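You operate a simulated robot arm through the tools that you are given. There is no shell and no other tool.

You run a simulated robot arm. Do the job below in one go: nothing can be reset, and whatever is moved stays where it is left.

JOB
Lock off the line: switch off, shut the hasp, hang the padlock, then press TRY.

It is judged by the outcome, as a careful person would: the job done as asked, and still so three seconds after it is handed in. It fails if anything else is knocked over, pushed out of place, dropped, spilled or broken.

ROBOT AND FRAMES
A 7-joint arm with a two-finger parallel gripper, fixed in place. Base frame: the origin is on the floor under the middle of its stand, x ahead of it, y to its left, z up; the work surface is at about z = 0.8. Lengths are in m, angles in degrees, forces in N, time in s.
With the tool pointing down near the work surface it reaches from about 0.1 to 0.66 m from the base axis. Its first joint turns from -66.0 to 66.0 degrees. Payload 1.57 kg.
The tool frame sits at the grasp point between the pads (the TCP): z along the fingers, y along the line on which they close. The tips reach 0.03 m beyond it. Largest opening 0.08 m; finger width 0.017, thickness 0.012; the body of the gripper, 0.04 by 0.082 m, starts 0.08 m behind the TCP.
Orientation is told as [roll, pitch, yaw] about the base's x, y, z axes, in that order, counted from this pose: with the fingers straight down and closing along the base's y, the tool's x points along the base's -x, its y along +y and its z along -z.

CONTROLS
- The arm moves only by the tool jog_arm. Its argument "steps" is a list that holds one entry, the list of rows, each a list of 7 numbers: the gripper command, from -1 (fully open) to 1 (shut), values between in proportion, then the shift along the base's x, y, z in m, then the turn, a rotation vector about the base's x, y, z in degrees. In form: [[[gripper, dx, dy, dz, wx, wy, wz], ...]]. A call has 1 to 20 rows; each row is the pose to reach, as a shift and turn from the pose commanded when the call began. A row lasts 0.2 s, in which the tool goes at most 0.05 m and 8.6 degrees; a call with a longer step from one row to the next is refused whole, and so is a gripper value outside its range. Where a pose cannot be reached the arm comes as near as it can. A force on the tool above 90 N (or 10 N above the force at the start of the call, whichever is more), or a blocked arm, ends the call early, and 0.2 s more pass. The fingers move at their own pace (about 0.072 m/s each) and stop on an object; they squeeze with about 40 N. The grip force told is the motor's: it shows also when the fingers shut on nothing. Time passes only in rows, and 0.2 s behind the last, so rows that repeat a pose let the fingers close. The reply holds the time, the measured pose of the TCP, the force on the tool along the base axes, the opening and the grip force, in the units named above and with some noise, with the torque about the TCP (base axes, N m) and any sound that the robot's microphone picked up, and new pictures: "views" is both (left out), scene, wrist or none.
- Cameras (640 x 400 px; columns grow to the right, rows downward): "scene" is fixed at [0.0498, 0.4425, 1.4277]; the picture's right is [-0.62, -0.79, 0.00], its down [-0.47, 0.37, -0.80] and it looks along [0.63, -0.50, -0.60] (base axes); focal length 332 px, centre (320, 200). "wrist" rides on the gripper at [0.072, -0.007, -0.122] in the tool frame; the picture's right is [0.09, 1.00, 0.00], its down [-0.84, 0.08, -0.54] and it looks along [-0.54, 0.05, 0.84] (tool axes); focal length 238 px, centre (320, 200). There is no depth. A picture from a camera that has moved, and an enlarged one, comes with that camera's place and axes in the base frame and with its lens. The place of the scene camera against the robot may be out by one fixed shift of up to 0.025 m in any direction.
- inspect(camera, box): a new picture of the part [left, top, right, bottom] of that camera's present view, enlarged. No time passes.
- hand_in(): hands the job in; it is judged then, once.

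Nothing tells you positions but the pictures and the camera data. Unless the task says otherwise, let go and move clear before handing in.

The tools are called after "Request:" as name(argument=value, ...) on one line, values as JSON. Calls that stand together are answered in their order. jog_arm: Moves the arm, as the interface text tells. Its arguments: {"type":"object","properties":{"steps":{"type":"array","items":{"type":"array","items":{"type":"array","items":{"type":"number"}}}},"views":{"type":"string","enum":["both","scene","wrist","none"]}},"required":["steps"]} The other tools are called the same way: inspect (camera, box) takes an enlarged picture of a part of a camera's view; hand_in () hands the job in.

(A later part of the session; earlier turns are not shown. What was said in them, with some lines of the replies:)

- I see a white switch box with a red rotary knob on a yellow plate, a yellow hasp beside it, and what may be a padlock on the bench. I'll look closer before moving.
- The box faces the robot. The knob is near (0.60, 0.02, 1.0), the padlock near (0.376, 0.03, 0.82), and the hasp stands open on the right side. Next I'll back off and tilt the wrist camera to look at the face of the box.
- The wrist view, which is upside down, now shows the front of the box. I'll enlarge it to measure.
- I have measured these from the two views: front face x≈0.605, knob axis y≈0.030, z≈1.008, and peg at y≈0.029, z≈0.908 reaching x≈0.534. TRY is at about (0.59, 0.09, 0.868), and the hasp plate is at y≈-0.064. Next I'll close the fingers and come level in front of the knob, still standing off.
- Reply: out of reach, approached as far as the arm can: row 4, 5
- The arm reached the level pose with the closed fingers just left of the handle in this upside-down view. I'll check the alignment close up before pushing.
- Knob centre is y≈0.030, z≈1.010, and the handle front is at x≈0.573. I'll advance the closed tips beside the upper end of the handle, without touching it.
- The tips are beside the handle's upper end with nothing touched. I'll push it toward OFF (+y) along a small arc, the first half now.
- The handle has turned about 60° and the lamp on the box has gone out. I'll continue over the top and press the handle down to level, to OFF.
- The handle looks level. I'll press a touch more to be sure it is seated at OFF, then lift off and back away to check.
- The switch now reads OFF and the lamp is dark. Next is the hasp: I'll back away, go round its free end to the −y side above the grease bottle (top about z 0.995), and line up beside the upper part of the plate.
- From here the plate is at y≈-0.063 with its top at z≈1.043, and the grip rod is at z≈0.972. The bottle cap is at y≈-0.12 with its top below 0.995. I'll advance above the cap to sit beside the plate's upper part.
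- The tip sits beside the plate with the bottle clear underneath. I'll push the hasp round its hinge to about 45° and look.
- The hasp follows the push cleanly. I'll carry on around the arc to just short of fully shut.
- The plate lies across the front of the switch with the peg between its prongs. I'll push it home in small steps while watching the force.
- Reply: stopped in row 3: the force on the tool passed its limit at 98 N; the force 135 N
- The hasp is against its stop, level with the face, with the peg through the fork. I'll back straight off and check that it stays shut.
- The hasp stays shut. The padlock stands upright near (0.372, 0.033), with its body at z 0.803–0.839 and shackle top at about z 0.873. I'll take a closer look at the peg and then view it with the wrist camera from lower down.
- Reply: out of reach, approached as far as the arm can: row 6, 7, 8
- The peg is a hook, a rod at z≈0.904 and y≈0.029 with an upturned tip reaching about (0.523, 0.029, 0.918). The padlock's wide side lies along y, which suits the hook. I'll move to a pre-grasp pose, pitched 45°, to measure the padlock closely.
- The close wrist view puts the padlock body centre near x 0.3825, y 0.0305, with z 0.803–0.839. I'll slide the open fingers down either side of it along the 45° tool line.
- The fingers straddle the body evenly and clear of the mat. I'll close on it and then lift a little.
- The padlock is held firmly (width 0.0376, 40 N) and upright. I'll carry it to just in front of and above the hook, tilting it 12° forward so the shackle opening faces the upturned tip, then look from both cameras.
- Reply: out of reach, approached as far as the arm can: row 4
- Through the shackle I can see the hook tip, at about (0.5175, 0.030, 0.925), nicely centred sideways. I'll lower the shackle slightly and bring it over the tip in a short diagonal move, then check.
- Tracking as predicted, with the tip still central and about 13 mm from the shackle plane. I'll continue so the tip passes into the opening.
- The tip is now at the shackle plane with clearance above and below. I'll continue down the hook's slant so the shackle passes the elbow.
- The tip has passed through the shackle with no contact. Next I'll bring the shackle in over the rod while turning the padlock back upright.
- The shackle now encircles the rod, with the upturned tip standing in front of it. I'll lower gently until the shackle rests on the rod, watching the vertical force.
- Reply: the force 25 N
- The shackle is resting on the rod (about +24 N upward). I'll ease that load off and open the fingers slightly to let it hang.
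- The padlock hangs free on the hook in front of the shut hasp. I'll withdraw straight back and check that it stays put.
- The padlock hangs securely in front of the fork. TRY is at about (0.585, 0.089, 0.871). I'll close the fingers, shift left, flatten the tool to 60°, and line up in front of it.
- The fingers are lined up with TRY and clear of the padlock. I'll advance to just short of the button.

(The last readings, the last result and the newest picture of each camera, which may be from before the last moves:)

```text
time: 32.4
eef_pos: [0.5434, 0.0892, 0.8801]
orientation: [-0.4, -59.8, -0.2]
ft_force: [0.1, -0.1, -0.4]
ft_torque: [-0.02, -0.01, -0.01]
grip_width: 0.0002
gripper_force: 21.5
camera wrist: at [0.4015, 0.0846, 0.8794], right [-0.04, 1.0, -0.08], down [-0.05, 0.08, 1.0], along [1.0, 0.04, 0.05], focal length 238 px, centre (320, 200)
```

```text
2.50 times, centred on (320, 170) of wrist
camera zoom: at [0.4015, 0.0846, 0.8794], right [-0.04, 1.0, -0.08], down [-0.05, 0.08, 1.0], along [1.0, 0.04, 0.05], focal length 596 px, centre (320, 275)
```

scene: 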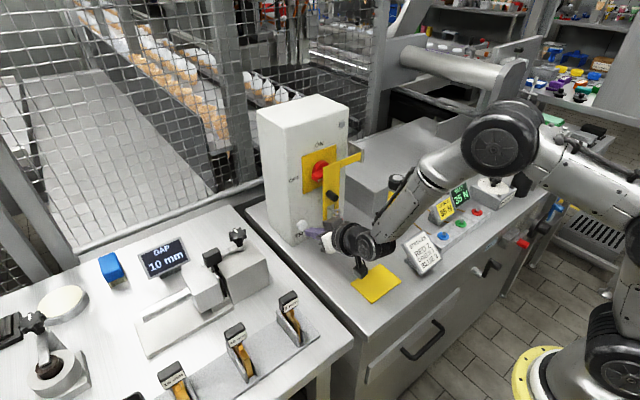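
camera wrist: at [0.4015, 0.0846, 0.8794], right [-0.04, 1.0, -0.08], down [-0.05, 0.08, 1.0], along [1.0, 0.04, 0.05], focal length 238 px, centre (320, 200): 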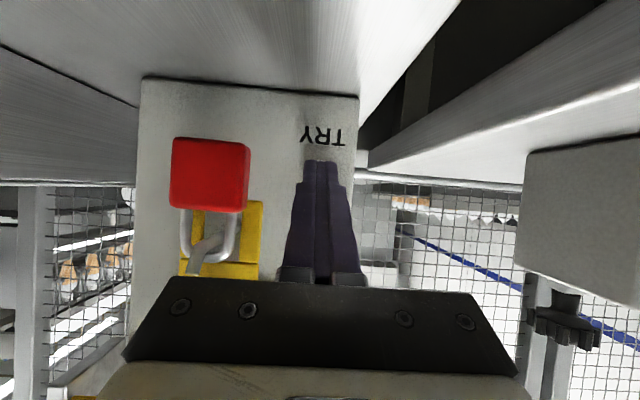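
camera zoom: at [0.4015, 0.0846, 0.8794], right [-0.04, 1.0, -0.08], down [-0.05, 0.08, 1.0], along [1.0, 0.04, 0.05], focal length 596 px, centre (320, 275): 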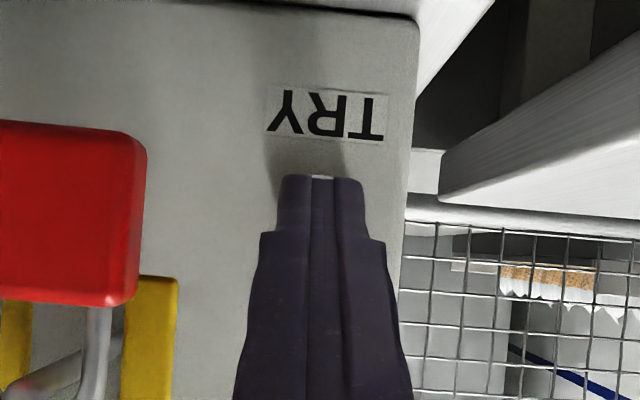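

The tip is a few mm short of the button and centred on it. I'll press forward in small steps.

Request:
jog_arm(steps=[[[1, 0.003, 0.0005, -0.001, 0, 0, 0], [1, 0.006, 0.0005, -0.001, 0, 0, 0], [1, 0.009, 0.0005, -0.001, 0, 0, 0], [1, 0.011, 0.0005, -0.001, 0, 0, 0]]])

Request:
inspect(camera="scene", box=[280, 190, 360, 250])

```text
time: 33.4
eef_pos: [0.554, 0.0893, 0.8801]
orientation: [-0.4, -60.0, -0.2]
ft_force: [-0.5, -0.8, -0.1]
ft_torque: [-0.02, 0.01, 0.0]
grip_width: 0.0
gripper_force: 21.0
camera wrist: at [0.412, 0.0854, 0.8789], right [-0.04, 1.0, -0.08], down [-0.05, 0.08, 1.0], along [1.0, 0.04, 0.05], focal length 238 px, centre (320, 200)
```

scene: 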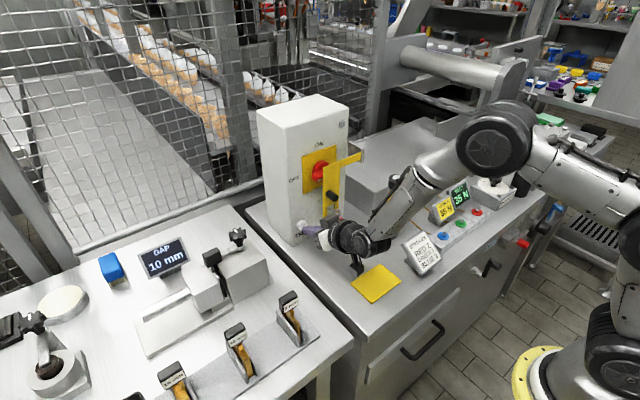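
wrist: 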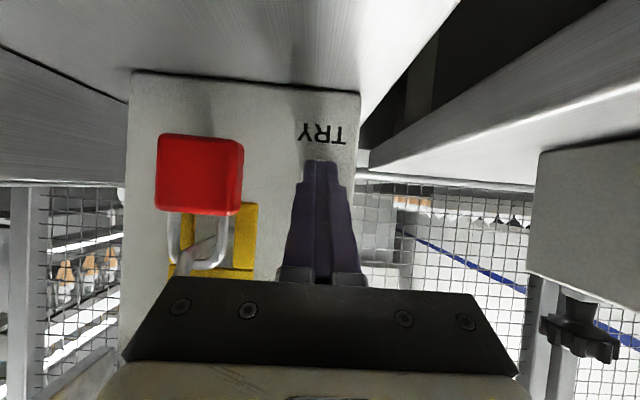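

```text
6.67 times, centred on (320, 220) of scene
camera zoom: at [0.0498, 0.4425, 1.4277], right [-0.62, -0.79, 0.0], down [-0.47, 0.37, -0.8], along [0.63, -0.5, -0.6], focal length 2211 px, centre (320, 67)
```

zoom: 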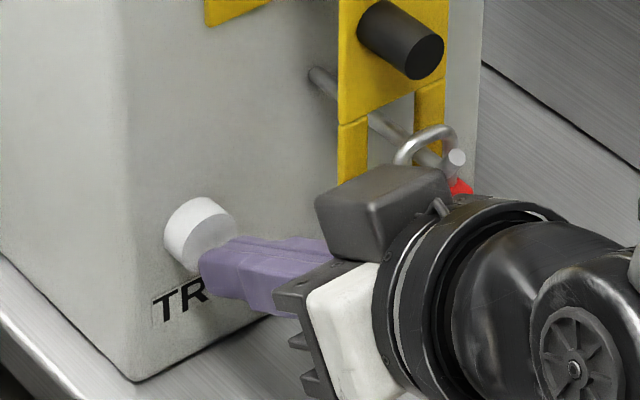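

No contact yet, and the tip looks slightly low on the button. I'll raise it 3 mm and keep creeping forward.

Request:
jog_arm(steps=[[[1, 0.001, 0.001, 0.003, 0, 0, 0], [1, 0.003, 0.001, 0.003, 0, 0, 0], [1, 0.005, 0.001, 0.003, 0, 0, 0], [1, 0.006, 0.001, 0.003, 0, 0, 0]]])

Request:
inspect(camera="scene", box=[280, 190, 360, 250])

```text
time: 34.4
eef_pos: [0.5601, 0.091, 0.8835]
orientation: [-0.5, -59.9, -0.3]
ft_force: [-0.6, 1.8, -0.3]
ft_torque: [0.02, 0.03, 0.0]
grip_width: 0.0
gripper_force: 20.4
camera wrist: at [0.4178, 0.0864, 0.8819], right [-0.04, 1.0, -0.08], down [-0.05, 0.08, 1.0], along [1.0, 0.04, 0.04], focal length 238 px, centre (320, 200)
```

scene: 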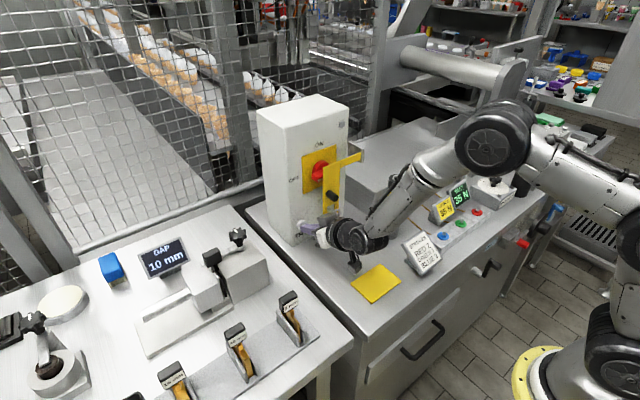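
wrist: 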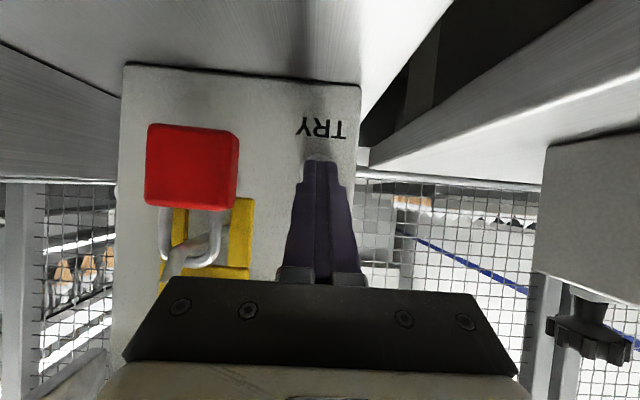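

```text
6.67 times, centred on (320, 220) of scene
camera zoom: at [0.0498, 0.4425, 1.4277], right [-0.62, -0.79, 0.0], down [-0.47, 0.37, -0.8], along [0.63, -0.5, -0.6], focal length 2211 px, centre (320, 67)
```

zoom: 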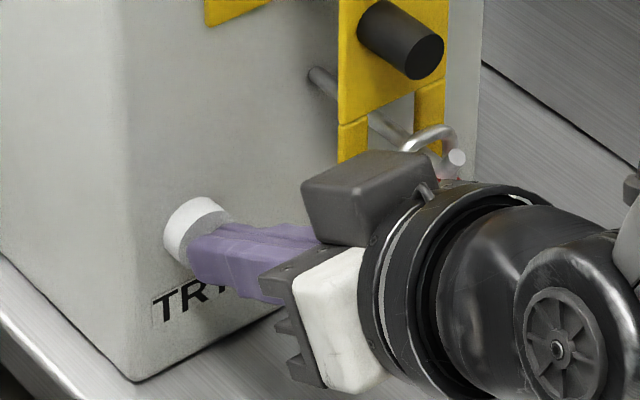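

Still no contact at tip x≈0.590, but it is very close. I'll keep pressing in 2 mm steps.

Request:
jog_arm(steps=[[[1, 0.002, 0, 0, 0, 0, 0], [1, 0.004, 0, 0, 0, 0, 0], [1, 0.006, 0, 0, 0, 0, 0]]], views="scene")

Request:
inspect(camera="scene", box=[280, 190, 360, 250])

```text
time: 35.2
eef_pos: [0.5653, 0.092, 0.8834]
orientation: [-0.4, -59.9, -0.2]
ft_force: [-13.8, -1.1, 5.2]
ft_torque: [0.01, -0.08, -0.02]
grip_width: 0.0
gripper_force: 21.2
heard: click
```

scene: 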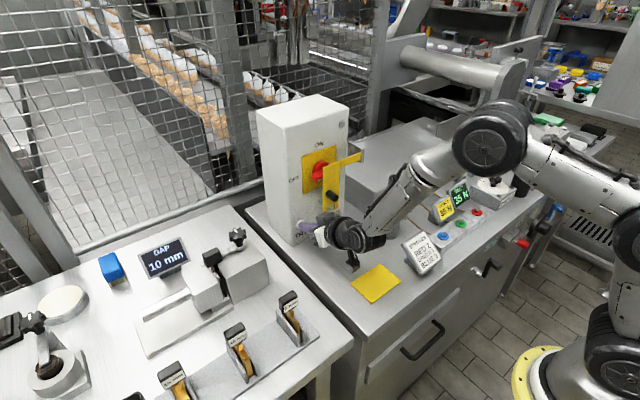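

```text
6.67 times, centred on (320, 220) of scene
camera zoom: at [0.0494, 0.4425, 1.4277], right [-0.62, -0.79, 0.0], down [-0.47, 0.37, -0.8], along [0.63, -0.5, -0.6], focal length 2211 px, centre (320, 67)
```

zoom: 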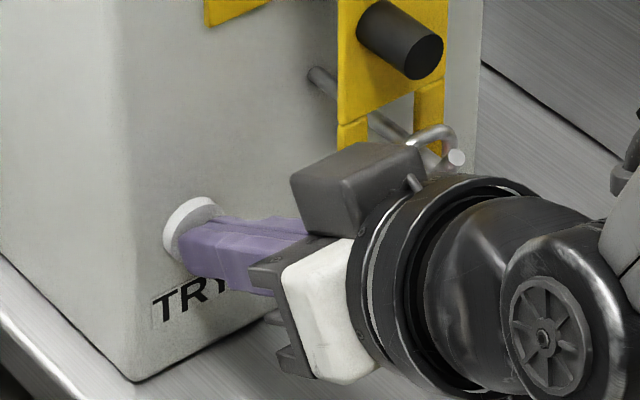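

I heard a click and the button moved in, so TRY has been pressed. I'll withdraw straight back and move clear.

Request:
jog_arm(steps=[[[1, -0.01, 0, 0, 0, 0, 0], [1, -0.03, 0, 0, 0, 0, 0], [1, -0.06, 0, 0.0, 0, 0, 0], [1, -0.1, 0, 0.01, 0, 0, 0], [1, -0.14, 0, 0.03, 0, 0, 0], [1, -0.18, 0, 0.06, 0, 0, 0], [1, -0.2, 0, 0.1, 0, 0, 0], [1, -0.2, 0, 0.1, 0, 0, 0]]])

Request:
inspect(camera="scene", box=[250, 90, 410, 260])

Request:
inspect(camera="scene", box=[290, 180, 370, 250])

Request:
inspect(camera="wrist", box=[180, 0, 400, 200])

```text
time: 37.0
eef_pos: [0.3686, 0.0907, 0.9832]
orientation: [-0.5, -59.9, -0.1]
ft_force: [0.0, 0.1, 0.1]
ft_torque: [-0.01, -0.01, -0.04]
grip_width: 0.0001
gripper_force: 22.1
camera wrist: at [0.2267, 0.086, 0.982], right [-0.04, 1.0, -0.08], down [-0.05, 0.08, 1.0], along [1.0, 0.04, 0.05], focal length 238 px, centre (320, 200)
```

scene: 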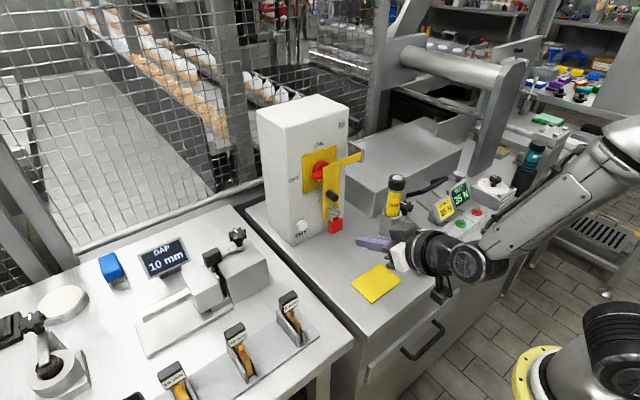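
wrist: 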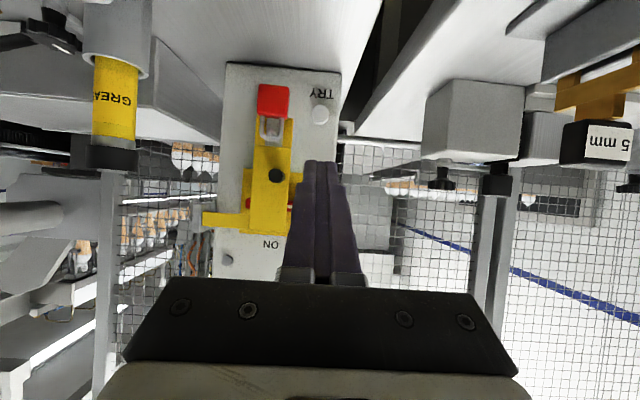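

```text
2.35 times, centred on (330, 175) of scene
camera zoom: at [0.0498, 0.4425, 1.4277], right [-0.62, -0.79, 0.0], down [-0.47, 0.37, -0.8], along [0.63, -0.5, -0.6], focal length 780 px, centre (296, 259)
```

zoom: 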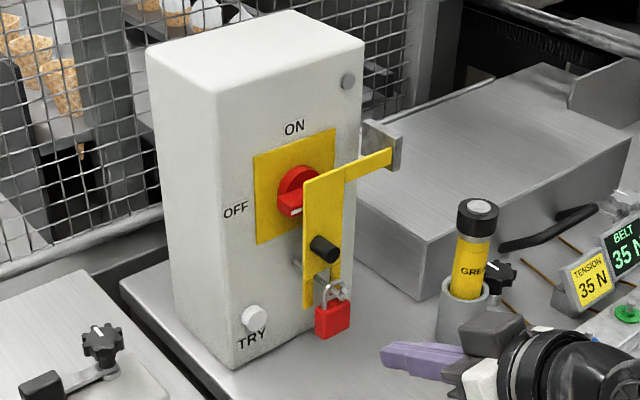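

```text
5.71 times, centred on (330, 215) of scene
camera zoom: at [0.0498, 0.4425, 1.4277], right [-0.62, -0.79, 0.0], down [-0.47, 0.37, -0.8], along [0.63, -0.5, -0.6], focal length 1895 px, centre (263, 114)
```

zoom: 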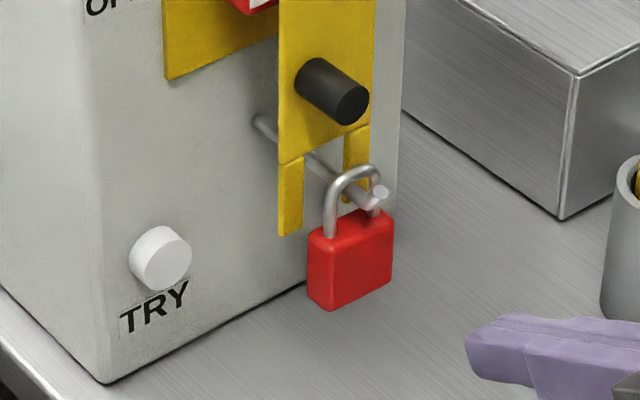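

```text
2.00 times, centred on (290, 100) of wrist
camera zoom: at [0.2267, 0.086, 0.982], right [-0.04, 1.0, -0.08], down [-0.05, 0.08, 1.0], along [1.0, 0.04, 0.05], focal length 477 px, centre (380, 400)
```

zoom: 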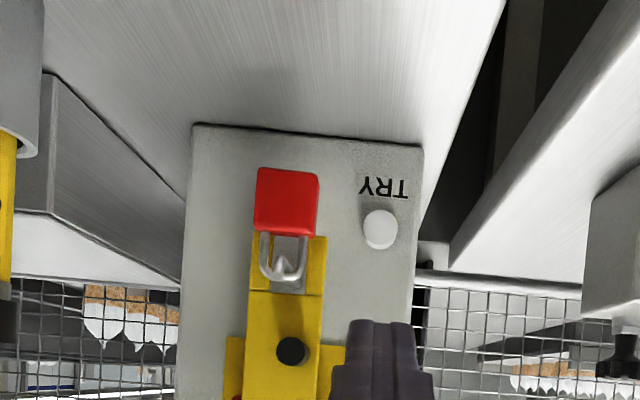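

The switch is at OFF with the lamp dark, the hasp is shut over the hook, and the padlock hangs on it. TRY clicked and sprang back, the arm is clear, and nothing else has moved, so I'm handing in.

Request:
hand_in()

```text
The job is handed in.
```

The line is locked off and the job is handed in:

- **Switch:** turned to OFF; the lamp on the box went dark and stayed dark.
- **Hasp:** shut against its stop, with the hook through its fork. That last push briefly passed the 90 N force limit and the arm stopped. Nothing shifted, and the hasp stayed shut after I backed off.
- **Padlock:** hanging on the hook in front of the hasp.
- **TRY:** pressed last. I heard it click, and it sprang back.

The arm is backed away from the box with the gripper empty. In the final pictures nothing else looked moved or knocked over. I have not seen the judging result.
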